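You operate a simulated robot arm through the tools that you are given. There is no shell and no other tool. Be economical: measure what you need, move in short steps, check, and stop when the job is done.

You run a simulated two-armed robot. Do the job below in one go: nothing can be reset, and whatever is moved stays where it is left.

## Task
On the top of the blue table, fold the blue towel in half, so that its two long edges meet.

It is judged by the outcome, as a careful person would: the job done as asked, and still so three seconds after it is handed in. It fails if anything else is knocked over, pushed out of place, dropped, spilled or broken. Flat cloth is picked up by pressing the open fingertips on it (5 to 10 N) and closing them slowly along it; thin cloth reads only 2 to 8 mm in the jaws.

## Robot
Two 7-joint arms with two-finger parallel grippers on one trunk, on a base that drives. Base frame: it is fixed to the floor where the robot stands at the start and does not move with it; the origin is under the middle of the robot, x ahead of it, y to its left, z up; the surface under the hand at the start is at about z = 740. Lengths are in mm, angles in degrees, forces in N, time in s.
The left shoulder is at the start at [70, 133, 1026], the right one opposite. With the tool pointing down near the work surface each hand reaches from about 200 to 640 mm from the robot's upright axis, wherever it stands, measured 20 degrees to its own side. Places, roughly: top of the blue table [700, -400, 700]. Payload 1.57 kg a hand.
The tool frame of a hand sits at the grasp point between the pads (the TCP): z along the fingers, y along the line on which they close. The tips reach 30 mm beyond it. The gripper opens to 80 mm. The fingers are 17 mm wide and 12 mm thick; the gripper's body (40 by 82 mm) begins 80 mm behind the TCP.
Orientation is that of the tool frame in the base frame, as [roll, pitch, yaw] about the fixed x, y, z axes, in that order (R = Rz(yaw) Ry(pitch) Rx(roll)). With the fingers straight down and closing along the base's y, the tool's x points along the base's -x, its y along +y and its z along -z.

## Interface
- The arms move only by the tool move_arm. It takes "left_targets", "right_targets" or both (then of equal length, played together; a hand with none holds still); each is a list of rows, each a list of 7 numbers: the opening, from 0 (shut) to 1 (fully open), then the shift along the base's x, y, z in mm, then the turn, a rotation vector about the base's x, y, z in degrees. In form: [[fingers, x, y, z, rx, ry, rz], ...]. A call has 1 to 20 rows; each row is the pose to reach, as a shift and turn from the pose commanded when the call began. Rows are played at 5 a second. More than 50 mm and 8.6 degrees between two rows, or a gripper value outside its range, and nothing of the call is played. A pose out of reach is approached as far as the arm can. The call stops where the force on the tool passes 40 N (or 10 N more than at its start, if that is more) or the arm is blocked; 0.2 s more then pass. The fingers move at their own pace (about 153 mm/s each) and stop on an object; they squeeze with about 34 N. The grip force told is the motor's: it shows also when the fingers shut on nothing. Time passes only in rows, and 0.2 s behind the last, so rows that repeat a pose let the fingers close. The reply holds the time, the measured pose of the TCP, the force on the tool along the base axes, the opening and the grip force, in the units named above and with some noise, with the torque about the TCP (base axes, N m) and any sound that the robot's microphone picked up.
- Cameras (640 x 400 px; columns grow to the right, rows downward): "scene" is now at [133.5, 1.5, 1240.5]; the picture's right is [0.02, -1.00, 0.00], its down [-0.69, -0.01, -0.72] and it looks along [0.72, 0.01, -0.69] (base axes); focal length 263 px, centre (320, 200). "left" rides on the left gripper at [72, 7, -122] in its tool frame; the picture's right is [-0.09, 1.00, 0.00], its down [-0.84, -0.08, -0.54] and it looks along [-0.54, -0.05, 0.84] (tool axes); focal length 238 px, centre (320, 200). "right" rides on the right gripper at [72, -7, -122] in its tool frame; the picture's right is [0.09, 1.00, 0.00], its down [-0.84, 0.08, -0.54] and it looks along [-0.54, 0.05, 0.84] (tool axes); focal length 238 px, centre (320, 200). There is no depth. A picture from a camera that has moved, and an enlarged one, comes with that camera's place and axes in the base frame and with its lens.
- capture(camera): a new picture of that camera. It takes no simulated time.
- move_column(by): slides the trunk up (or, below 0, down) by that many mm; the arms and the scene camera ride with it, the base frame stays. It gives what a move gives, with no picture.
- roll_base(legs): drives the robot by 1 to 6 legs, each [ahead, left, turn to the left] in mm, mm and degrees, along the robot's own axes; the way and the turn of a leg run together, so that a leg with both is an arc; at most 1500 mm and 180 degrees a leg. The arms and the cameras ride along, it lands a little off, and it stops where it bumps. It gives what a move gives.
- pan_tilt(pan, tilt): turns the head with the scene camera to pan (to the left, within 86 degrees either way) and tilt (down, from -29 to 69), counted from straight ahead of the robot. It gives what a move gives.
- enlarge(camera, box): a new picture of the part [left, top, right, bottom] of that camera's present view, enlarged. It takes no simulated time.
- sign_off(): hands the job in; it is judged then, once.

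Work in short steps. Places have to be worked out from the pictures, the camera data and where the tool is seen: move nearer, look again, correct. Check each grasp and each placing, and mend what went wrong. You have 120 turns and 92 pictures in all, those below and enlarged ones among them. Open the grippers and draw the arms clear of the work before you hand the job in, unless the task says otherwise; then end with one line.

The tools are called after "Emit:" as a command line: name --argument value ..., lists and objects as JSON in quotes. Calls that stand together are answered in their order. move_arm: Moves the arms, as the interface text tells. Its arguments: {"type":"object","properties":{"left_targets":{"type":"array","items":{"type":"array","items":{"type":"number"}}},"right_targets":{"type":"array","items":{"type":"array","items":{"type":"number"}}}},"required":[]} The other tools are called the same way: move_column (by) slides the trunk up or down; roll_base (legs) drives the base; pan_tilt (pan, tilt) turns the head that bears the scene camera; capture (camera) takes a picture; enlarge (camera, box) takes an enlarged picture of a part of a camera's view; sign_off () hands the job in.

At the start:

```text
clock: 0.0
left_tool_pos: [442.2, 133.5, 974.8]
left_ee_rot: [180.0, 0.0, 180.0]
left_contact_force: [0.0, 0.0, 0.2]
left_moment: [-0.01, 0.02, -0.02]
left_opening: 80.0
left_grasp_force: 0.1
right_tool_pos: [461.0, -281.2, 917.2]
right_ee_rot: [-179.9, 0.0, -180.0]
right_contact_force: [-0.7, -0.9, -0.4]
right_moment: [-0.01, 0.03, -0.03]
right_opening: 79.8
right_grasp_force: 0.0
trunk travel left (down, up): [-600.0, 340.0]
robot x, y, heading: [1.2, -4.4, -0.0]
head pan, tilt: [1.0, 44.0]
```

scene: 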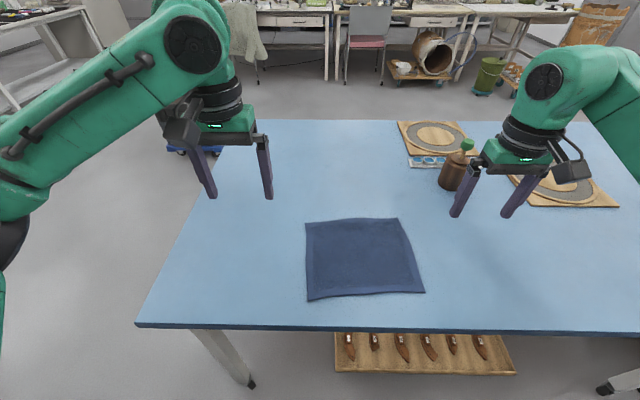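
right: 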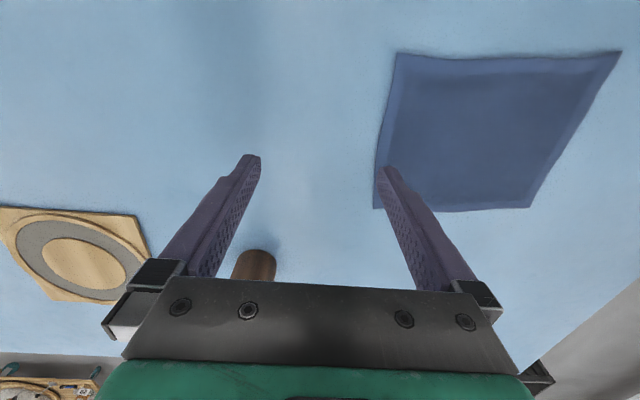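
left: 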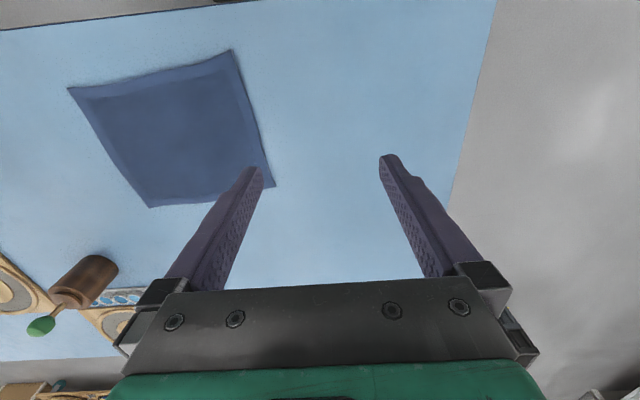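

The towel's long edges run roughly along y, one near at x≈380 and one far at x≈585. I'll enlarge the scene to measure its corners better.

Emit:
enlarge --camera "scene" --box '[270, 190, 462, 310]'

```text
3.33 times, centred on (366, 250) of scene
camera zoom: at [133.5, 1.5, 1240.5], right [0.02, -1.0, 0.0], down [-0.69, -0.01, -0.72], along [0.72, 0.01, -0.69], focal length 878 px, centre (167, 33)
```

zoom: 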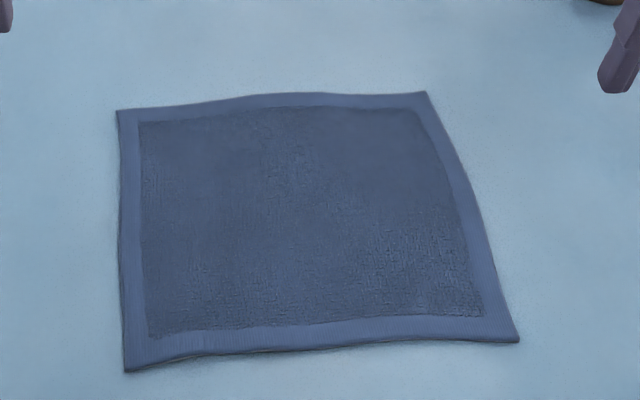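

Corners (for z≈740): near-left (367,30), near-right (392,-208), far-left (571,45), far-right (595,-192). I bring both hands above the near corners, a bit inside, turned to lie along the edge.

Emit:
move_arm --left_targets '[[0.4, -12.5, -26, -29, 0, 0, 1.2], [0.4, -25, -52, -58, 0, 0, 2.4], [0.4, -37.5, -78, -87, 0, 0, 3.6], [0.4, -50, -104, -116, 0, 0, 4.8], [0.4, -62.5, -130.5, -145, 0, 0, 5.5], [0.4, -62.5, -130.5, -145, 0, 0, 5.5]]' --right_targets '[[0.4, -12.5, 20, -17, 0, 0, 1.2], [0.4, -25, 40, -34, 0, 0, 2.4], [0.4, -37.5, 60, -51, 0, 0, 3.6], [0.4, -50, 80, -68, 0, 0, 4.8], [0.4, -63, 102, -87, 0, 0, 5.5], [0.4, -63, 102, -87, 0, 0, 5.5]]'

Emit:
capture --camera "left"

Emit:
capture --camera "right"

Emit:
capture --camera "scene"

```text
clock: 1.4
left_tool_pos: [380.7, 3.2, 830.0]
left_ee_rot: [180.0, 0.0, -174.4]
left_contact_force: [-0.5, -0.2, 0.2]
left_moment: [-0.01, -0.02, -0.02]
left_opening: 32.0
left_grasp_force: 0.0
right_tool_pos: [396.9, -177.8, 831.7]
right_ee_rot: [179.9, -0.1, -174.6]
right_contact_force: [0.1, -0.1, 0.0]
right_moment: [-0.02, 0.01, 0.0]
right_opening: 31.9
right_grasp_force: 0.0
trunk travel left (down, up): [-600.0, 340.0]
robot x, y, heading: [-0.4, -3.8, -0.0]
head pan, tilt: [1.0, 44.0]
```

```text
87 pictures are left
camera left: at [308.8, 3.3, 952.5], right [0.0, 1.0, 0.0], down [0.84, 0.0, 0.54], along [0.54, 0.0, -0.84], focal length 238 px, centre (320, 200)
```

left: 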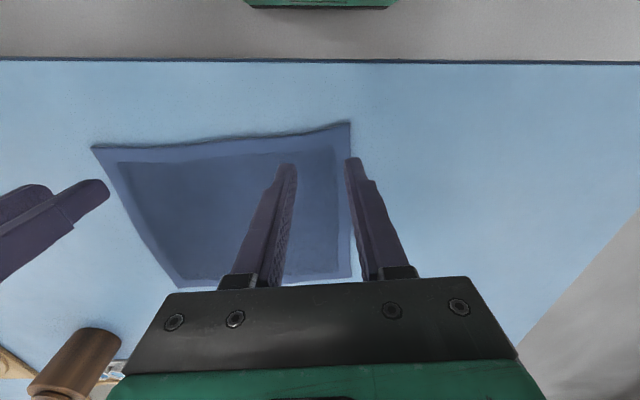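

```text
86 pictures are left
camera right: at [326.6, -191.1, 953.6], right [-0.19, 0.98, 0.0], down [0.83, 0.16, 0.54], along [0.53, 0.1, -0.84], focal length 238 px, centre (320, 200)
```

right: 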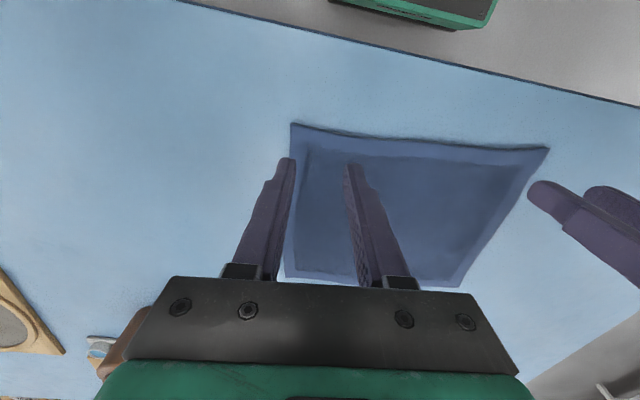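

```text
85 pictures are left
camera scene: at [133.4, 1.7, 1240.5], right [0.02, -1.0, 0.0], down [-0.69, -0.01, -0.72], along [0.72, 0.01, -0.69], focal length 263 px, centre (320, 200)
```

scene: 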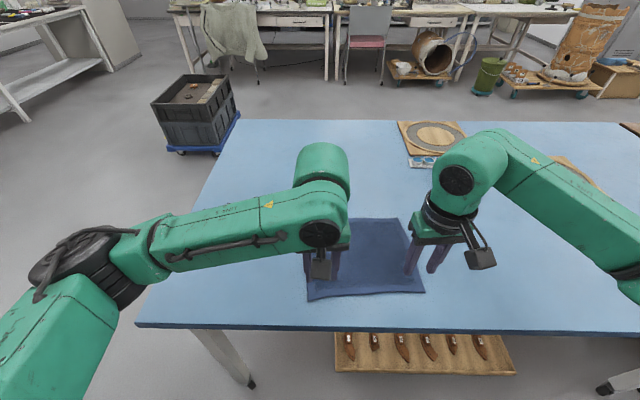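

Wrist cameras agree: near-left (365,29), near-right (388,-206), table ≈740. I descend to just above contact, shifting slightly toward the edge.

Emit:
move_arm --left_targets '[[0.4, -2, 0, -25, 0, 0, 0], [0.4, -3, 0, -50, 0, 0, 0], [0.4, -3, 0, -53, 0, 0, 0], [0.4, -3, 0, -53, 0, 0, 0]]' --right_targets '[[0.4, -2, 0, -25, 0, 0, 0], [0.4, -3, 0, -50, 0, 0, 0], [0.4, -3, 0, -53, 0, 0, 0], [0.4, -3, 0, -53, 0, 0, 0]]'

Emit:
capture --camera "left"

Emit:
capture --camera "right"

```text
clock: 2.4
left_tool_pos: [376.4, 4.2, 776.8]
left_ee_rot: [180.0, 0.0, -174.5]
left_contact_force: [-0.1, -0.2, -0.1]
left_moment: [0.0, -0.04, 0.01]
left_opening: 31.9
left_grasp_force: 0.0
right_tool_pos: [394.4, -178.6, 778.0]
right_ee_rot: [179.9, -0.1, -174.5]
right_contact_force: [-0.5, 0.6, 0.3]
right_moment: [0.0, -0.02, 0.01]
right_opening: 31.8
right_grasp_force: 0.1
trunk travel left (down, up): [-600.0, 340.0]
robot x, y, heading: [-0.3, -5.4, 0.1]
head pan, tilt: [1.0, 44.0]
```

```text
84 pictures are left
camera left: at [305.2, 3.1, 899.5], right [0.0, 1.0, 0.0], down [0.84, 0.0, 0.54], along [0.54, 0.0, -0.84], focal length 238 px, centre (320, 200)
```

left: 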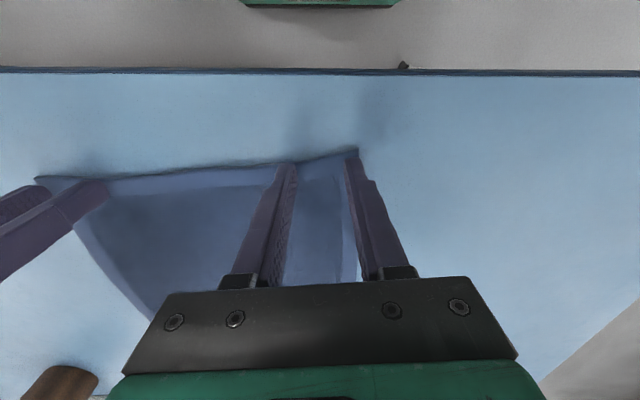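

```text
83 pictures are left
camera right: at [323.6, -192.4, 900.3], right [-0.19, 0.98, 0.0], down [0.83, 0.16, 0.54], along [0.53, 0.1, -0.84], focal length 238 px, centre (320, 200)
```

right: 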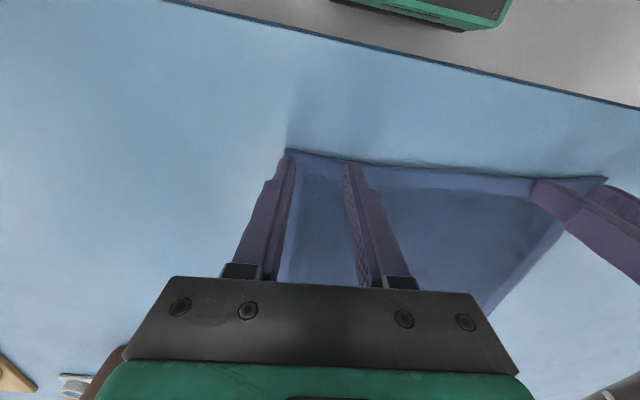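

Tips hover about 6 mm above the cloth right at the corners. I lower slowly, nudging each a few mm inside.

Emit:
move_arm --left_targets '[[0.4, 4, -2, -3, 0, 0, 0], [0.4, 4, -2, -5, 0, 0, 0], [0.4, 4, -2, -7, 0, 0, 0], [0.4, 4, -2, -7, 0, 0, 0]]' --right_targets '[[0.4, 3, 3, -4, 0, 0, 0], [0.4, 3, 3, -6, 0, 0, 0], [0.4, 3, 3, -8, 0, 0, 0], [0.4, 3, 3, -8, 0, 0, 0]]'

```text
clock: 3.4
left_tool_pos: [379.8, 2.1, 772.2]
left_ee_rot: [-179.8, 0.3, -174.3]
left_contact_force: [4.4, 0.1, 14.6]
left_moment: [0.09, -0.12, -0.03]
left_opening: 31.8
left_grasp_force: 0.0
right_tool_pos: [394.9, -174.9, 772.6]
right_ee_rot: [180.0, 0.4, -174.6]
right_contact_force: [4.2, -2.6, 19.7]
right_moment: [-0.13, -0.21, 0.0]
right_opening: 31.9
right_grasp_force: 0.0
trunk travel left (down, up): [-600.0, 340.0]
robot x, y, heading: [-2.6, 4.1, 0.0]
head pan, tilt: [1.0, 44.0]
```

Both are in contact (15 and 20 N, surface ≈742). I ease off to about 8 N and close slowly.

Emit:
move_arm --left_targets '[[0.4, 0, 0, 1, 0, 0, 0], [0.36, 0, 0, 1, 0, 0, 0], [0.32, 0, 0, 1, 0, 0, 0], [0.28, 0, 0, 1, 0, 0, 0], [0.24, 0, 0, 1, 0, 0, 0], [0.2, 0, 0, 1, 0, 0, 0], [0.16, 0, 0, 1, 0, 0, 0], [0.12, 0, 0, 1, 0, 0, 0], [0.08, 0, 0, 1, 0, 0, 0], [0.04, 0, 0, 1, 0, 0, 0], [0, 0, 0, 1, 0, 0, 0], [0, 0, 0, 1, 0, 0, 0]]' --right_targets '[[0.4, 0, 0, 1.7, 0, 0, 0], [0.36, 0, 0, 1.7, 0, 0, 0], [0.32, 0, 0, 1.7, 0, 0, 0], [0.28, 0, 0, 1.7, 0, 0, 0], [0.24, 0, 0, 1.7, 0, 0, 0], [0.2, 0, 0, 1.7, 0, 0, 0], [0.16, 0, 0, 1.7, 0, 0, 0], [0.12, 0, 0, 1.7, 0, 0, 0], [0.08, 0, 0, 1.7, 0, 0, 0], [0.04, 0, 0, 1.7, 0, 0, 0], [0, 0, 0, 1.7, 0, 0, 0], [0, 0, 0, 1.7, 0, 0, 0]]'

Emit:
capture --camera "left"

Emit:
capture --camera "right"

```text
clock: 6.0
left_tool_pos: [379.0, 2.5, 772.3]
left_ee_rot: [179.9, 0.1, -174.5]
left_contact_force: [0.3, -0.8, 16.2]
left_moment: [-0.03, -0.03, -0.02]
left_opening: 4.0
left_grasp_force: 24.6
right_tool_pos: [396.0, -176.5, 773.3]
right_ee_rot: [-180.0, 0.2, -174.4]
right_contact_force: [-0.8, 0.0, 10.0]
right_moment: [-0.01, 0.0, 0.0]
right_opening: 0.0
right_grasp_force: 21.8
trunk travel left (down, up): [-600.0, 340.0]
robot x, y, heading: [-3.2, -0.2, 0.0]
head pan, tilt: [1.0, 44.0]
```

```text
82 pictures are left
camera left: at [306.7, 1.5, 894.5], right [0.0, 1.0, 0.0], down [0.84, 0.0, 0.54], along [0.54, 0.0, -0.84], focal length 238 px, centre (320, 200)
```

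left: 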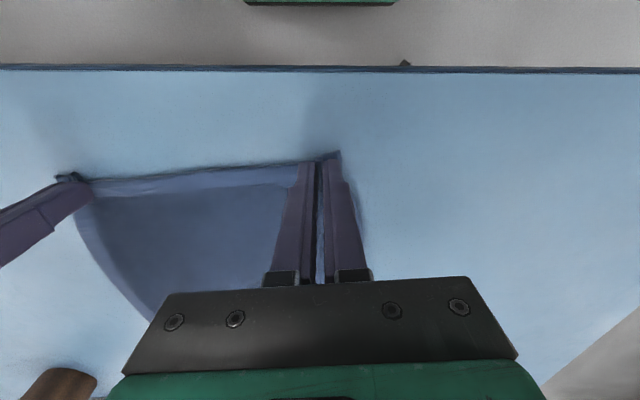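

```text
81 pictures are left
camera right: at [324.7, -189.1, 895.3], right [-0.19, 0.98, 0.0], down [0.82, 0.16, 0.54], along [0.54, 0.1, -0.84], focal length 238 px, centre (320, 200)
```

right: 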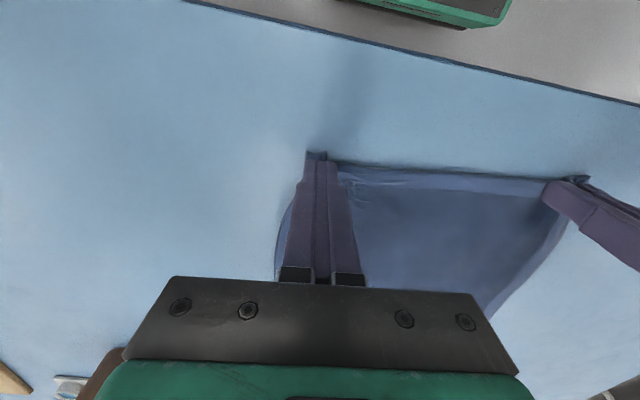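

Left holds cloth (4.0 mm), but the right fingers shut on nothing (0.0). I raise the right a little, open, and look.

Emit:
move_arm --right_targets '[[0, 0, 0, 5, 0, 0, 0], [0.2, 0, 0, 8, 0, 0, 0], [0.4, 0, 0, 10, 0, 0, 0], [0.4, 0, 0, 10, 0, 0, 0]]'

Emit:
enlarge --camera "right" --box '[220, 100, 476, 260]'

```text
clock: 7.0
left_tool_pos: [379.0, 1.5, 772.9]
left_ee_rot: [-180.0, 0.1, -174.6]
left_contact_force: [-2.7, 0.5, 20.2]
left_moment: [0.07, 0.06, 0.05]
left_opening: 3.7
left_grasp_force: 24.7
right_tool_pos: [394.9, -174.9, 782.0]
right_ee_rot: [180.0, 0.1, -174.5]
right_contact_force: [0.1, 0.2, -0.6]
right_moment: [0.03, 0.02, -0.03]
right_opening: 32.1
right_grasp_force: 0.0
trunk travel left (down, up): [-600.0, 340.0]
robot x, y, heading: [0.1, -1.0, -0.2]
head pan, tilt: [1.0, 44.0]
```

```text
2.50 times, centred on (348, 180) of right
camera zoom: at [324.6, -188.7, 904.8], right [-0.19, 0.98, 0.0], down [0.82, 0.16, 0.54], along [0.53, 0.1, -0.84], focal length 596 px, centre (250, 250)
```

zoom: 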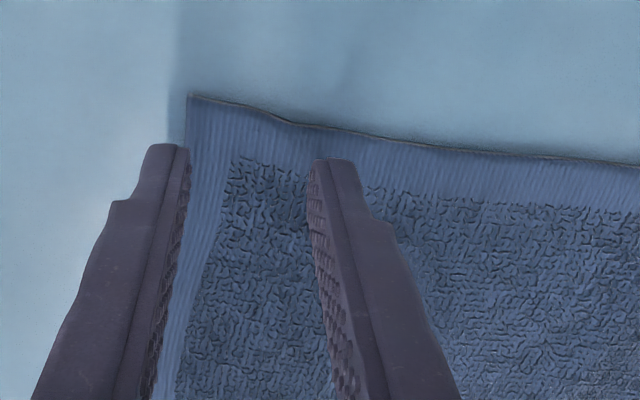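

The cloth sprang back, with the corner now at (380,-196), so the outer finger sat half off the side edge. I move 10 mm inward, press a little harder (~14 N) and close again.

Emit:
move_arm --right_targets '[[0.4, -1, 10, -4, 0, 0, 0], [0.4, -1, 10, -9, 0, 0, 0], [0.4, -1, 10, -11, 0, 0, 0], [0.4, -1, 10, -11, 0, 0, 0], [0.36, -1, 10, -11, 0, 0, 0], [0.32, -1, 10, -11, 0, 0, 0], [0.28, -1, 10, -11, 0, 0, 0], [0.24, -1, 10, -11, 0, 0, 0], [0.2, -1, 10, -11, 0, 0, 0], [0.16, -1, 10, -11, 0, 0, 0], [0.12, -1, 10, -11, 0, 0, 0], [0.08, -1, 10, -11, 0, 0, 0], [0.04, -1, 10, -11, 0, 0, 0], [0, -1, 10, -11, 0, 0, 0], [0, -1, 10, -11, 0, 0, 0]]'

Emit:
capture --camera "right"

```text
clock: 10.2
left_tool_pos: [378.0, 2.2, 772.1]
left_ee_rot: [-179.8, 0.2, -174.5]
left_contact_force: [2.4, -10.2, 10.6]
left_moment: [-0.32, -0.13, -0.02]
left_opening: 3.6
left_grasp_force: 24.5
right_tool_pos: [394.5, -164.1, 774.1]
right_ee_rot: [-180.0, 0.2, -174.5]
right_contact_force: [-0.9, 9.6, 24.7]
right_moment: [0.3, -0.02, -0.01]
right_opening: 4.1
right_grasp_force: 24.7
trunk travel left (down, up): [-600.0, 340.0]
robot x, y, heading: [0.7, -0.0, 0.0]
head pan, tilt: [1.0, 44.0]
```

```text
79 pictures are left
camera right: at [323.3, -177.8, 894.6], right [-0.19, 0.98, 0.0], down [0.82, 0.16, 0.55], along [0.54, 0.1, -0.84], focal length 238 px, centre (320, 200)
```

right: 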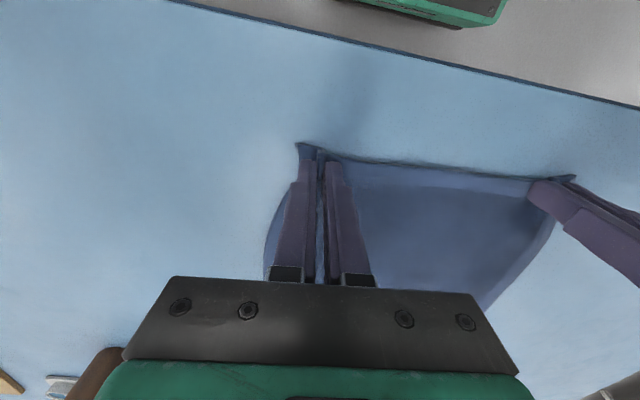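

Both hands hold cloth (3.6 and 4.1 mm) but it's taut between them, so I ease the right hand outward 4 mm and start lifting along the fold arc.

Emit:
move_arm --left_targets '[[0, 0, 0, 6, 0, 0, 0], [0, 1, 0, 18, 0, 0, 0], [0, 5, 0.4, 32, 0, 0, 0], [0, 12, 1, 46, 0, 0, 0], [0, 12, 1, 46, 0, 0, 0]]' --right_targets '[[0, 0, -4, 6, 0, 0, 0], [0, 1, -4, 18, 0, 0, 0], [0, 5, -3.6, 32, 0, 0, 0], [0, 12, -3, 46, 0, 0, 0], [0, 12, -3, 46, 0, 0, 0]]'

Emit:
capture --camera "scene"

Emit:
capture --camera "left"

Emit:
capture --camera "right"

```text
clock: 11.4
left_tool_pos: [393.0, 1.9, 818.3]
left_ee_rot: [-179.9, -0.1, -174.5]
left_contact_force: [1.2, -17.6, -0.3]
left_moment: [-0.53, -0.03, -0.05]
left_opening: 3.9
left_grasp_force: 25.1
right_tool_pos: [408.8, -168.0, 816.6]
right_ee_rot: [-180.0, 0.0, -174.5]
right_contact_force: [-2.2, 18.1, -0.6]
right_moment: [0.51, 0.03, 0.0]
right_opening: 4.1
right_grasp_force: 24.9
trunk travel left (down, up): [-600.0, 340.0]
robot x, y, heading: [-2.1, -1.0, 0.2]
head pan, tilt: [1.0, 44.0]
```

```text
78 pictures are left
camera scene: at [133.4, 1.5, 1240.5], right [0.02, -1.0, 0.0], down [-0.69, -0.01, -0.72], along [0.72, 0.01, -0.69], focal length 263 px, centre (320, 200)
```

scene: 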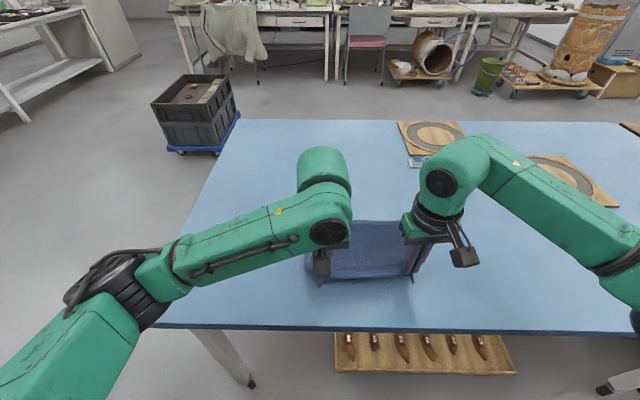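

```text
77 pictures are left
camera left: at [321.2, 1.9, 939.5], right [0.0, 1.0, 0.0], down [0.84, 0.01, 0.54], along [0.54, 0.0, -0.84], focal length 238 px, centre (320, 200)
```

left: 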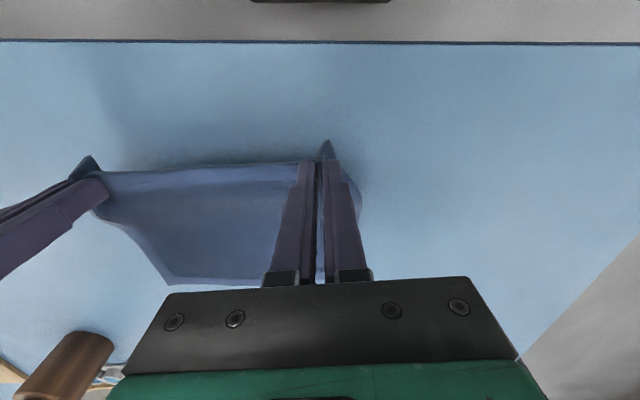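

```text
76 pictures are left
camera right: at [338.0, -181.5, 939.2], right [-0.19, 0.98, 0.0], down [0.83, 0.16, 0.54], along [0.53, 0.1, -0.84], focal length 238 px, centre (320, 200)
```

right: 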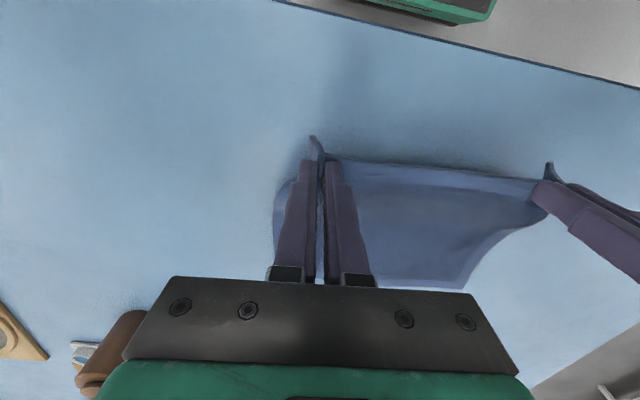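

I moved the wrong way: tension rose to 18 N. I bring the right hand inward 8 mm to relax it, and carry on along the arc to beyond the top.

Emit:
move_arm --left_targets '[[0, 0, 0, 0, 0, 0, 0], [0, 9, 0.7, 11, 0, 0, 0], [0, 19, 1.5, 21, 0, 0, 0], [0, 33, 2.6, 30, 0, 0, 0], [0, 47, 3.8, 37, 0, 0, 0], [0, 62, 5, 41, 0, 0, 0], [0, 78, 6.2, 42, 0, 0, 0], [0, 94, 7.5, 40, 0, 0, 0], [0, 109, 8.7, 36, 0, 0, 0], [0, 109, 8.7, 36, 0, 0, 0]]' --right_targets '[[0, 0, 8, 0, 0, 0, 0], [0, 9, 8.7, 11, 0, 0, 0], [0, 19, 9.5, 21, 0, 0, 0], [0, 33, 10.6, 30, 0, 0, 0], [0, 47, 11.8, 37, 0, 0, 0], [0, 62, 13, 41, 0, 0, 0], [0, 78, 14.2, 42, 0, 0, 0], [0, 94, 15.5, 40, 0, 0, 0], [0, 109, 16.7, 36, 0, 0, 0], [0, 109, 16.7, 36, 0, 0, 0]]'

Emit:
capture --camera "scene"

Emit:
capture --camera "left"

Emit:
capture --camera "right"

```text
clock: 13.6
left_tool_pos: [501.6, 10.8, 853.8]
left_ee_rot: [180.0, 0.0, -174.6]
left_contact_force: [0.2, -3.9, -0.3]
left_moment: [-0.1, 0.0, -0.02]
left_opening: 3.9
left_grasp_force: 24.7
right_tool_pos: [517.3, -150.8, 852.9]
right_ee_rot: [180.0, 0.1, -174.4]
right_contact_force: [0.1, 5.0, -0.3]
right_moment: [0.11, -0.01, 0.03]
right_opening: 3.7
right_grasp_force: 24.8
trunk travel left (down, up): [-600.0, 340.0]
robot x, y, heading: [-0.1, 2.3, -0.1]
head pan, tilt: [1.0, 44.0]
```

```text
75 pictures are left
camera scene: at [133.0, 1.4, 1240.6], right [0.02, -1.0, 0.0], down [-0.69, -0.01, -0.72], along [0.72, 0.01, -0.69], focal length 263 px, centre (320, 200)
```

scene: 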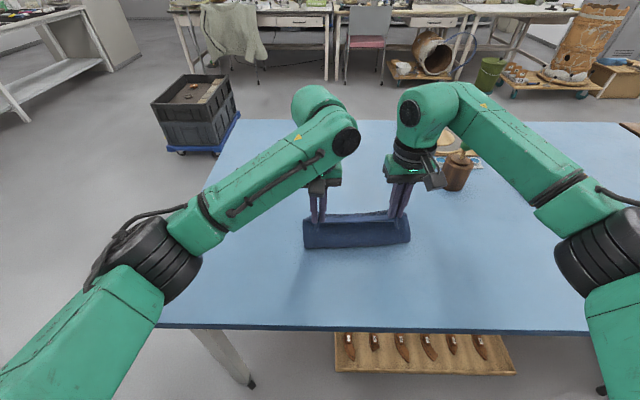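

```text
74 pictures are left
camera left: at [429.8, 11.0, 975.0], right [0.0, 1.0, 0.0], down [0.84, 0.0, 0.54], along [0.54, 0.0, -0.84], focal length 238 px, centre (320, 200)
```

left: 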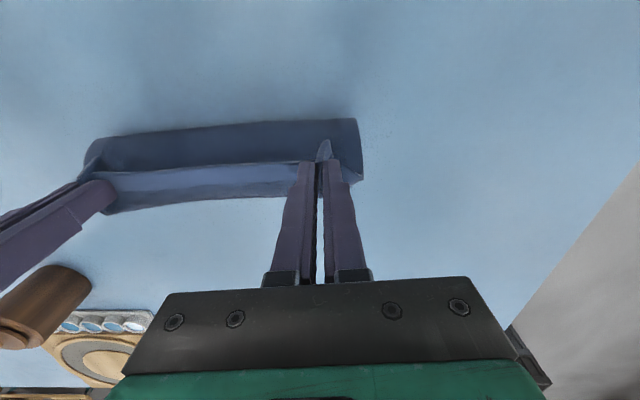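

```text
73 pictures are left
camera right: at [446.9, -165.0, 975.8], right [-0.19, 0.98, 0.0], down [0.83, 0.16, 0.54], along [0.53, 0.1, -0.84], focal length 238 px, centre (320, 200)
```

right: 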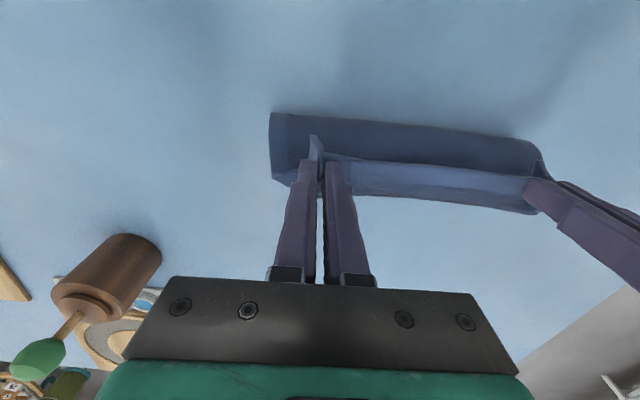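

The fold is forming neatly, tension 4–5 N, and the far edge of the lower layer is around x≈578. The hem sticks up toward me at the grips, so I tilt the hands ~25° about y while lowering to point it forward, stopping about 10 mm short.

Emit:
move_arm --left_targets '[[0, 12, 1, -5, 0, 4, 0], [0, 24, 1.7, -13, 0, 8, 0], [0, 36, 2.5, -24, 0, 12, 0], [0, 46, 3.3, -37, 0, 16, 0], [0, 55, 4, -50, 0, 19, 0], [0, 62, 4.6, -62, 0, 22, 0], [0, 68, 5, -70, 0, 25, 0], [0, 68, 5, -70, 0, 25, 0]]' --right_targets '[[0, 12, 1, -5, 0, 4, 0], [0, 24, 1.7, -13, 0, 8, 0], [0, 36, 2.5, -24, 0, 12, 0], [0, 46, 3.3, -37, 0, 16, 0], [0, 55, 4, -50, 0, 19, 0], [0, 62, 4.6, -62, 0, 22, 0], [0, 68, 5, -70, 0, 25, 0], [0, 68, 5, -70, 0, 25, 0]]'

Emit:
capture --camera "scene"

Emit:
capture --camera "left"

Emit:
capture --camera "right"

```text
clock: 15.4
left_tool_pos: [498.9, 30.2, 790.6]
left_ee_rot: [177.3, -24.8, -173.8]
left_contact_force: [0.1, 0.5, 0.9]
left_moment: [0.0, -0.02, 0.03]
left_opening: 3.8
left_grasp_force: 24.5
left hand out of reach, approached as far as the arm can: row 4, 5, 6, 7, 8
right_tool_pos: [502.7, -108.5, 791.5]
right_ee_rot: [177.5, -24.9, -174.0]
right_contact_force: [-0.1, 0.0, 0.3]
right_moment: [-0.05, -0.01, -0.01]
right_opening: 3.4
right_grasp_force: 25.0
right hand out of reach, approached as far as the arm can: row 3, 4, 5, 6, 7, 8
trunk travel left (down, up): [-600.0, 340.0]
robot x, y, heading: [-2.9, -3.1, -0.1]
head pan, tilt: [1.0, 44.0]
```

```text
72 pictures are left
camera scene: at [133.7, 2.5, 1240.5], right [0.02, -1.0, 0.0], down [-0.69, -0.01, -0.72], along [0.72, 0.01, -0.69], focal length 263 px, centre (320, 200)
```

scene: 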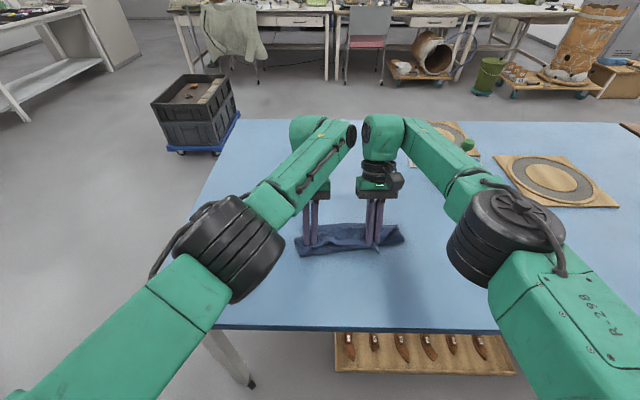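

```text
71 pictures are left
camera left: at [484.8, 29.2, 931.3], right [0.0, 1.0, 0.0], down [0.99, 0.0, 0.14], along [0.14, 0.0, -0.99], focal length 238 px, centre (320, 200)
```

left: 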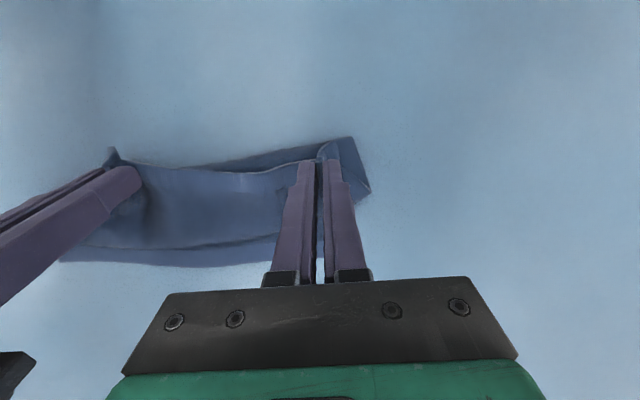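

```text
70 pictures are left
camera right: at [491.0, -121.6, 932.1], right [-0.17, 0.98, 0.08], down [0.98, 0.16, 0.14], along [0.13, 0.1, -0.99], focal length 238 px, centre (320, 200)
```

right: 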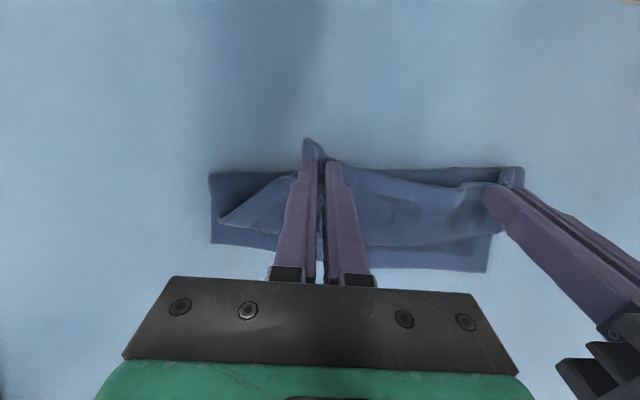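

With the tilt the arms ran out of reach and drew together. I'll back out: untilt and raise first in a small step to see how the commands are referenced.

Emit:
move_arm --left_targets '[[0, 0, 0, 8, 0, -6, 0], [0, 0, 0, 16, 0, -12, 0], [0, 0, 0, 16, 0, -12, 0]]' --right_targets '[[0, 0, 0, 8, 0, -6, 0], [0, 0, 0, 16, 0, -12, 0], [0, 0, 0, 16, 0, -12, 0]]'

```text
clock: 16.2
left_tool_pos: [534.4, 25.8, 804.0]
left_ee_rot: [178.9, -13.0, -174.3]
left_contact_force: [0.7, 0.4, 0.3]
left_moment: [0.05, 0.0, 0.02]
left_opening: 3.6
left_grasp_force: 24.9
left hand out of reach, approached as far as the arm can: row 1, 2, 3
right_tool_pos: [503.2, -108.8, 808.4]
right_ee_rot: [178.7, -12.9, -174.3]
right_contact_force: [0.3, 0.2, -0.3]
right_moment: [-0.02, -0.02, 0.01]
right_opening: 3.7
right_grasp_force: 24.4
trunk travel left (down, up): [-600.0, 340.0]
robot x, y, heading: [1.5, 2.7, 0.1]
head pan, tilt: [1.0, 44.0]
```

Remove the remaining ~13° tilt and raise 20 mm with both hands, then re-read.

Emit:
move_arm --left_targets '[[0, -10, 0, 8, 0, -6, 0], [0, -20, 0, 16, 0, -12, 0], [0, -20, 0, 20, 0, -13, 0], [0, -20, 0, 20, 0, -13, 0]]' --right_targets '[[0, 0, -5, 8, 0, -6, 0], [0, 0, -15, 16, 0, -12, 0], [0, 5, -25, 20, 0, -13, 0], [0, 5, -25, 20, 0, -13, 0]]'

```text
clock: 17.2
left_tool_pos: [580.3, 22.5, 824.8]
left_ee_rot: [-179.7, -0.4, -174.7]
left_contact_force: [-11.1, -21.8, 0.8]
left_moment: [-0.68, 0.31, -0.12]
left_opening: 4.3
left_grasp_force: 24.4
left hand out of reach, approached as far as the arm can: row 1, 2, 3, 4
right_tool_pos: [508.5, -133.8, 828.6]
right_ee_rot: [179.8, 0.2, -174.3]
right_contact_force: [11.1, 22.1, -0.7]
right_moment: [0.66, -0.32, -0.07]
right_opening: 3.8
right_grasp_force: 24.2
trunk travel left (down, up): [-600.0, 340.0]
robot x, y, heading: [3.2, 3.5, -0.1]
head pan, tilt: [1.0, 44.0]
```

Left lags toward an unreachable command, stretching the cloth (25 N). I bring only the left hand back in small steps.

Emit:
move_arm --left_targets '[[0, -20, -4, 4, 0, 0, 0], [0, -40, -8, 8, 0, 0, 0], [0, -60, -8, 12, 0, 0, 0], [0, -60, -8, 12, 0, 0, 0]]'

Emit:
capture --camera "left"

```text
clock: 18.2
left_tool_pos: [580.9, 23.7, 834.1]
left_ee_rot: [-179.6, -0.4, -174.6]
left_contact_force: [-11.9, -24.3, -1.2]
left_moment: [-0.76, 0.39, -0.13]
left_opening: 4.0
left_grasp_force: 24.8
left hand out of reach, approached as far as the arm can: row 1, 2, 3, 4
right_tool_pos: [509.8, -133.2, 827.9]
right_ee_rot: [179.7, 0.2, -174.5]
right_contact_force: [12.2, 24.1, 0.4]
right_moment: [0.77, -0.41, -0.06]
right_opening: 4.3
right_grasp_force: 24.2
trunk travel left (down, up): [-600.0, 340.0]
robot x, y, heading: [-1.9, 1.2, -0.2]
head pan, tilt: [1.0, 44.0]
```

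```text
69 pictures are left
camera left: at [509.2, 24.4, 956.1], right [0.0, 1.0, -0.01], down [0.84, 0.01, 0.54], along [0.54, 0.0, -0.84], focal length 238 px, centre (320, 200)
```

left: 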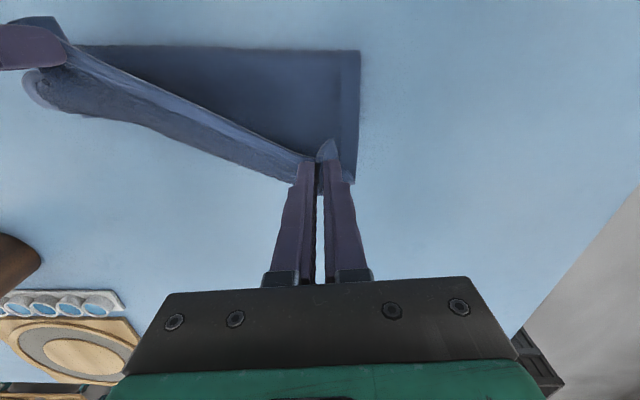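

Left x doesn't respond; the cloth is being stretched. I ease the right hand toward the left and command the left further back and up.

Emit:
move_arm --left_targets '[[0, -20, 0, 6, 0, 0, 0], [0, -40, 0, 12, 0, 0, 0], [0, -60, 0, 18, 0, 0, 0], [0, -60, 0, 18, 0, 0, 0]]' --right_targets '[[0, 3, 4, 2, 0, 0, 0], [0, 6, 8, 4, 0, 0, 0], [0, 8, 12, 6, 0, 0, 0], [0, 8, 12, 6, 0, 0, 0]]'

```text
clock: 19.2
left_tool_pos: [580.2, 27.0, 850.8]
left_ee_rot: [179.9, 0.0, -174.4]
left_contact_force: [-4.5, -8.0, -1.8]
left_moment: [-0.21, 0.13, -0.07]
left_opening: 3.7
left_grasp_force: 25.2
left hand out of reach, approached as far as the arm can: row 1, 2, 3, 4
right_tool_pos: [516.1, -123.5, 833.4]
right_ee_rot: [-179.8, -0.2, -174.5]
right_contact_force: [3.3, 6.5, 0.5]
right_moment: [0.26, -0.12, 0.0]
right_opening: 3.8
right_grasp_force: 24.8
trunk travel left (down, up): [-600.0, 340.0]
robot x, y, heading: [4.4, 1.0, 0.2]
head pan, tilt: [1.0, 44.0]
```

Still not responding in x; I look at the arm configuration.

Emit:
capture --camera "scene"

```text
68 pictures are left
camera scene: at [133.7, 1.3, 1240.5], right [0.02, -1.0, 0.0], down [-0.69, -0.01, -0.72], along [0.72, 0.01, -0.69], focal length 263 px, centre (320, 200)
```

scene: 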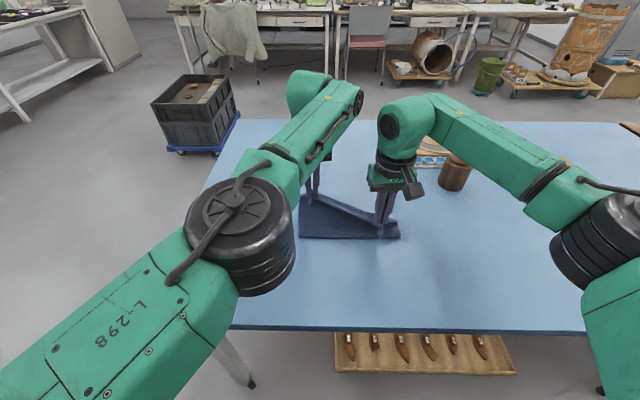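

The left wrist seems to be held at a joint limit. Tilting its fingers slightly forward should free it; I test with 12°.

Emit:
move_arm --left_targets '[[0, 0, 0, 2, 0, -4, 0], [0, 0, 0, 4, 0, -8, 0], [0, 0, 0, 6, 0, -12, 0], [0, 0, 0, 6, 0, -12, 0]]'

```text
clock: 20.1
left_tool_pos: [619.1, 15.0, 857.0]
left_ee_rot: [-177.9, 10.6, -175.2]
left_contact_force: [-12.2, -13.0, -2.8]
left_moment: [-0.41, 0.36, -0.16]
left_opening: 3.6
left_grasp_force: 24.3
left hand out of reach, approached as far as the arm can: row 1, 2, 3, 4
right_tool_pos: [520.9, -117.5, 837.1]
right_ee_rot: [179.1, 1.2, -174.2]
right_contact_force: [11.7, 13.3, 2.6]
right_moment: [0.45, -0.36, -0.1]
right_opening: 4.0
right_grasp_force: 24.7
trunk travel left (down, up): [-600.0, 340.0]
robot x, y, heading: [0.0, 0.2, 0.0]
head pan, tilt: [1.0, 44.0]
stopped in row 4 (right hand): the force on the tool passed its limit at 41 N (the readings are from after the stop); the commanded pose is now the measured one
```

That pushed x further, but the command is now rebased to the measured pose. I try a plain small move back in x with the tilt removed.

Emit:
move_arm --left_targets '[[0, -13, 4, 0, 0, 4, 0], [0, -26, 8, 0, 0, 8, 0], [0, -39, 10, 0, 0, 11, 0], [0, -39, 10, 0, 0, 11, 0]]'

```text
clock: 21.1
left_tool_pos: [583.4, 27.9, 859.5]
left_ee_rot: [-179.0, 0.4, -175.0]
left_contact_force: [-2.5, -4.0, -0.4]
left_moment: [-0.14, 0.07, -0.04]
left_opening: 3.7
left_grasp_force: 24.5
left hand out of reach, approached as far as the arm can: row 3
right_tool_pos: [519.8, -119.9, 836.4]
right_ee_rot: [179.6, 0.6, -174.5]
right_contact_force: [1.9, 4.5, 1.7]
right_moment: [0.12, -0.12, -0.04]
right_opening: 3.7
right_grasp_force: 24.3
trunk travel left (down, up): [-600.0, 340.0]
robot x, y, heading: [-6.2, -0.3, -0.1]
head pan, tilt: [1.0, 44.0]
```

It follows now. I raise both hands 30 mm together and then ease the left back in x, to see whether the limit clears.

Emit:
move_arm --left_targets '[[0, 0, 0, 10, 0, 0, 0], [0, 0, 0, 20, 0, 0, 0], [0, -8, 0, 30, 0, 0, 0], [0, -18, 0, 30, 0, 0, 0], [0, -18, 0, 30, 0, 0, 0]]' --right_targets '[[0, 0, 0, 8, 0, 0, 0], [0, 0, 0, 16, 0, 0, 0], [0, 0, 0, 24, 0, 0, 0], [0, 0, 0, 30, 0, 0, 0], [0, 0, 0, 30, 0, 0, 0]]'

```text
clock: 22.3
left_tool_pos: [577.5, 27.8, 889.6]
left_ee_rot: [-179.2, 0.0, -174.9]
left_contact_force: [-0.3, -1.6, -0.8]
left_moment: [-0.02, 0.01, -0.02]
left_opening: 3.3
left_grasp_force: 24.3
left hand out of reach, approached as far as the arm can: row 3, 4, 5
right_tool_pos: [518.0, -119.3, 866.1]
right_ee_rot: [179.5, 0.8, -174.4]
right_contact_force: [0.1, 0.0, 0.3]
right_moment: [0.04, 0.01, 0.01]
right_opening: 3.5
right_grasp_force: 24.9
trunk travel left (down, up): [-600.0, 340.0]
robot x, y, heading: [3.6, -2.8, -0.2]
head pan, tilt: [1.0, 44.0]
```

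The wrist has stayed ~524 mm from the shoulder throughout, so the left arm is probably stuck fully stretched. I try a firm, large pull back toward the shoulder.

Emit:
move_arm --left_targets '[[0, -45, 12, 10, 0, 0, 0], [0, -80, 20, 10, 0, 0, 0], [0, -80, 20, 10, 0, 0, 0], [0, -80, 20, 10, 0, 0, 0]]'

```text
clock: 23.3
left_tool_pos: [576.7, 29.0, 908.1]
left_ee_rot: [-179.0, -0.1, -175.0]
left_contact_force: [-2.0, -3.5, -1.0]
left_moment: [-0.15, 0.03, -0.03]
left_opening: 3.4
left_grasp_force: 24.2
left hand out of reach, approached as far as the arm can: row 1, 2, 3, 4
right_tool_pos: [519.2, -119.4, 866.2]
right_ee_rot: [179.4, 0.7, -174.3]
right_contact_force: [2.3, 4.6, 1.6]
right_moment: [0.11, -0.08, 0.01]
right_opening: 3.5
right_grasp_force: 24.6
trunk travel left (down, up): [-600.0, 340.0]
robot x, y, heading: [3.7, 1.0, 0.1]
head pan, tilt: [1.0, 44.0]
```

Still stuck exactly along the radial direction. Let me look at the left arm by turning the head.

Emit:
pan_tilt --pan 25 --tilt 44

Emit:
capture --camera "scene"

```text
clock: 24.2
left_tool_pos: [575.2, 29.2, 907.5]
left_ee_rot: [-179.1, -0.1, -175.0]
left_contact_force: [-1.6, -5.5, -1.6]
left_moment: [-0.16, 0.07, -0.04]
left_opening: 3.2
left_grasp_force: 24.8
right_tool_pos: [518.8, -121.0, 864.8]
right_ee_rot: [179.3, 0.8, -174.3]
right_contact_force: [3.1, 4.9, 1.2]
right_moment: [0.19, -0.05, 0.0]
right_opening: 3.8
right_grasp_force: 24.8
trunk travel left (down, up): [-600.0, 340.0]
robot x, y, heading: [-0.5, -1.7, -0.0]
head pan, tilt: [25.0, 44.0]
```

```text
67 pictures are left
camera scene: at [125.9, 34.6, 1240.5], right [0.42, -0.91, 0.0], down [-0.63, -0.29, -0.72], along [0.65, 0.3, -0.69], focal length 263 px, centre (320, 200)
```

scene: 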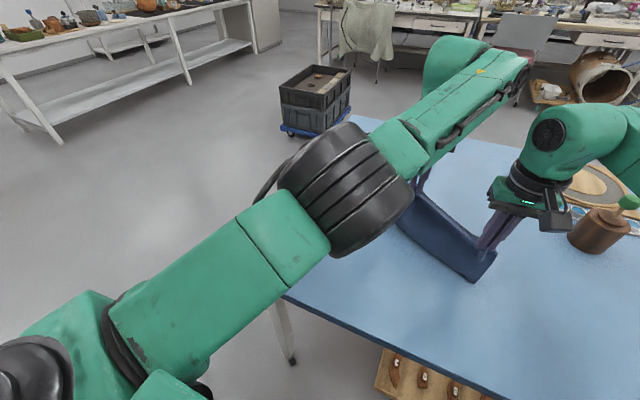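

The left elbow is indeed dead straight (singular). Sideways and downward moves should make the elbow bend; I try moving the left toward the right hand and down.

Emit:
move_arm --left_targets '[[0, -12, -40, -20, 0, 0, 0], [0, -24, -70, -50, 0, 0, 0], [0, -24, -70, -50, 0, 0, 0]]'

Emit:
capture --camera "scene"

```text
clock: 25.0
left_tool_pos: [553.3, -34.6, 860.4]
left_ee_rot: [-178.8, 0.2, -174.1]
left_contact_force: [0.8, -0.1, -0.4]
left_moment: [-0.02, 0.03, -0.02]
left_opening: 3.6
left_grasp_force: 24.5
right_tool_pos: [520.9, -133.1, 862.6]
right_ee_rot: [179.8, 0.3, -176.2]
right_contact_force: [0.1, 0.1, 0.2]
right_moment: [-0.01, 0.04, 0.01]
right_opening: 3.7
right_grasp_force: 24.6
trunk travel left (down, up): [-600.0, 340.0]
robot x, y, heading: [-2.7, -1.8, -0.0]
head pan, tilt: [25.0, 44.0]
```

```text
66 pictures are left
camera scene: at [126.0, 35.2, 1240.5], right [0.42, -0.91, 0.0], down [-0.63, -0.29, -0.72], along [0.65, 0.3, -0.69], focal length 263 px, centre (320, 200)
```

scene: 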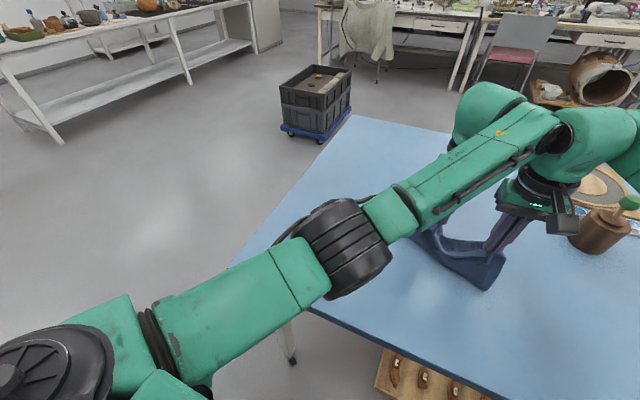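

No out-of-reach warning this time, but the wrists have come very close. I pull the left back in x and slightly outward.

Emit:
move_arm --left_targets '[[0, -20, 5, 0, 0, 0, 0], [0, -40, 12, 0, 0, 0, 0], [0, -55, 25, 0, 0, 0, 0], [0, -55, 25, 0, 0, 0, 0]]'

Emit:
capture --camera "scene"

```text
clock: 26.0
left_tool_pos: [495.8, -16.5, 858.2]
left_ee_rot: [-179.3, -0.1, -174.9]
left_contact_force: [0.2, -0.3, -0.9]
left_moment: [-0.01, -0.01, -0.01]
left_opening: 3.8
left_grasp_force: 24.7
right_tool_pos: [519.1, -120.1, 866.6]
right_ee_rot: [179.3, 0.8, -174.4]
right_contact_force: [0.8, -0.1, 0.0]
right_moment: [0.02, -0.02, 0.0]
right_opening: 3.8
right_grasp_force: 24.7
trunk travel left (down, up): [-600.0, 340.0]
robot x, y, heading: [-3.8, -2.5, -0.2]
head pan, tilt: [25.0, 44.0]
```

```text
65 pictures are left
camera scene: at [125.9, 34.0, 1240.5], right [0.42, -0.91, 0.0], down [-0.63, -0.29, -0.72], along [0.65, 0.3, -0.69], focal length 263 px, centre (320, 200)
```

scene: 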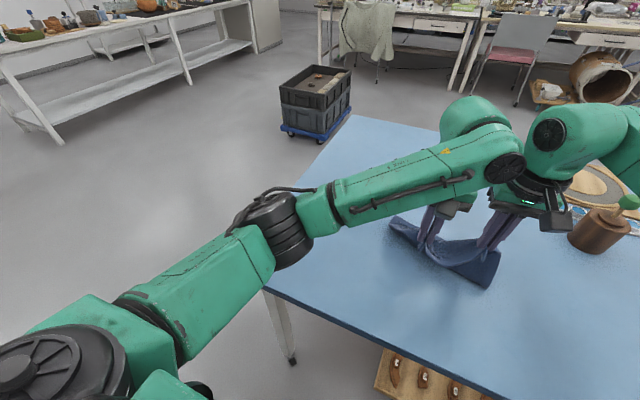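

Left arm is free again. I spread the hands back to their ~166 mm spacing, then look at the towel.

Emit:
move_arm --left_targets '[[0, 0, 10, 0, 0, 0, 0], [0, 0, 20, 0, 0, 0, 0], [0, 0, 32, 0, 0, 0, 0], [0, 0, 32, 0, 0, 0, 0]]' --right_targets '[[0, -3, -10, -3, 0, 0, 0], [0, -5, -20, -6, 0, 0, 0], [0, -7, -27, -8, 0, 0, 0], [0, -7, -27, -8, 0, 0, 0]]'

Emit:
pan_tilt --pan 0 --tilt 46

Emit:
capture --camera "left"

Emit:
capture --camera "right"

Emit:
capture --camera "scene"

```text
clock: 27.0
left_tool_pos: [493.9, 16.6, 859.1]
left_ee_rot: [-179.1, 0.1, -174.8]
left_contact_force: [1.0, -3.4, 0.2]
left_moment: [-0.1, -0.03, 0.01]
left_opening: 3.7
left_grasp_force: 24.5
right_tool_pos: [511.1, -147.8, 857.7]
right_ee_rot: [179.4, 0.8, -174.3]
right_contact_force: [0.4, 3.9, -0.2]
right_moment: [0.09, 0.03, 0.01]
right_opening: 3.8
right_grasp_force: 24.9
trunk travel left (down, up): [-600.0, 340.0]
robot x, y, heading: [-0.3, 0.1, 0.0]
head pan, tilt: [25.0, 44.0]
```

```text
clock: 27.9
left_tool_pos: [494.7, 17.1, 859.6]
left_ee_rot: [-179.0, 0.0, -175.0]
left_contact_force: [0.0, -3.2, -0.3]
left_moment: [-0.15, -0.03, -0.01]
left_opening: 3.4
left_grasp_force: 24.8
right_tool_pos: [512.5, -146.9, 859.1]
right_ee_rot: [179.5, 0.8, -174.3]
right_contact_force: [-0.6, 4.6, 0.1]
right_moment: [0.11, 0.03, 0.03]
right_opening: 3.8
right_grasp_force: 24.9
trunk travel left (down, up): [-600.0, 340.0]
robot x, y, heading: [0.1, -2.3, 0.4]
head pan, tilt: [0.0, 46.0]
```

```text
64 pictures are left
camera left: at [422.9, 18.6, 981.3], right [0.0, 1.0, -0.02], down [0.84, 0.01, 0.54], along [0.54, -0.01, -0.84], focal length 238 px, centre (320, 200)
```

left: 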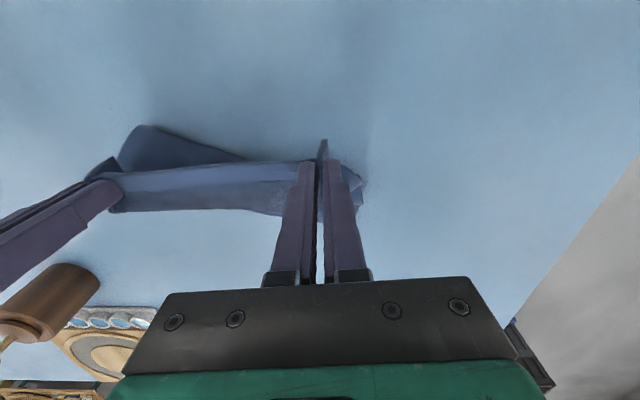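

```text
63 pictures are left
camera right: at [439.5, -161.9, 979.4], right [-0.19, 0.98, 0.01], down [0.82, 0.15, 0.55], along [0.54, 0.11, -0.83], focal length 238 px, centre (320, 200)
```

right: 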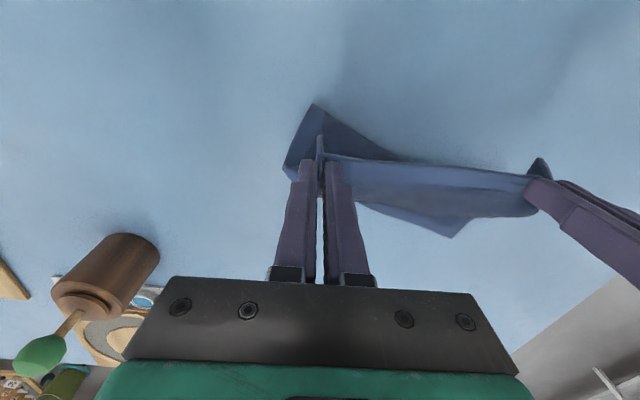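

```text
62 pictures are left
camera scene: at [132.0, 0.2, 1237.6], right [0.0, -1.0, 0.0], down [-0.72, 0.0, -0.69], along [0.69, 0.0, -0.72], focal length 263 px, centre (320, 200)
```

scene: 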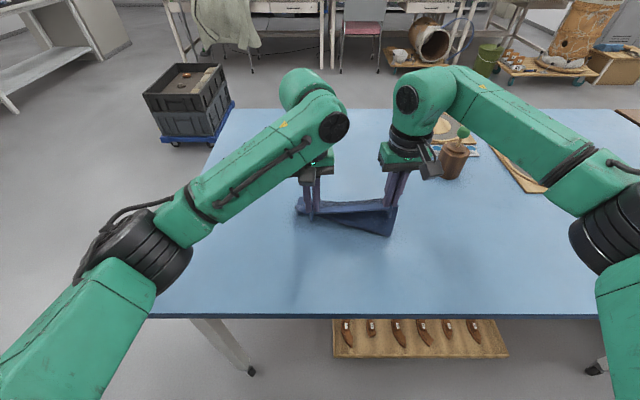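

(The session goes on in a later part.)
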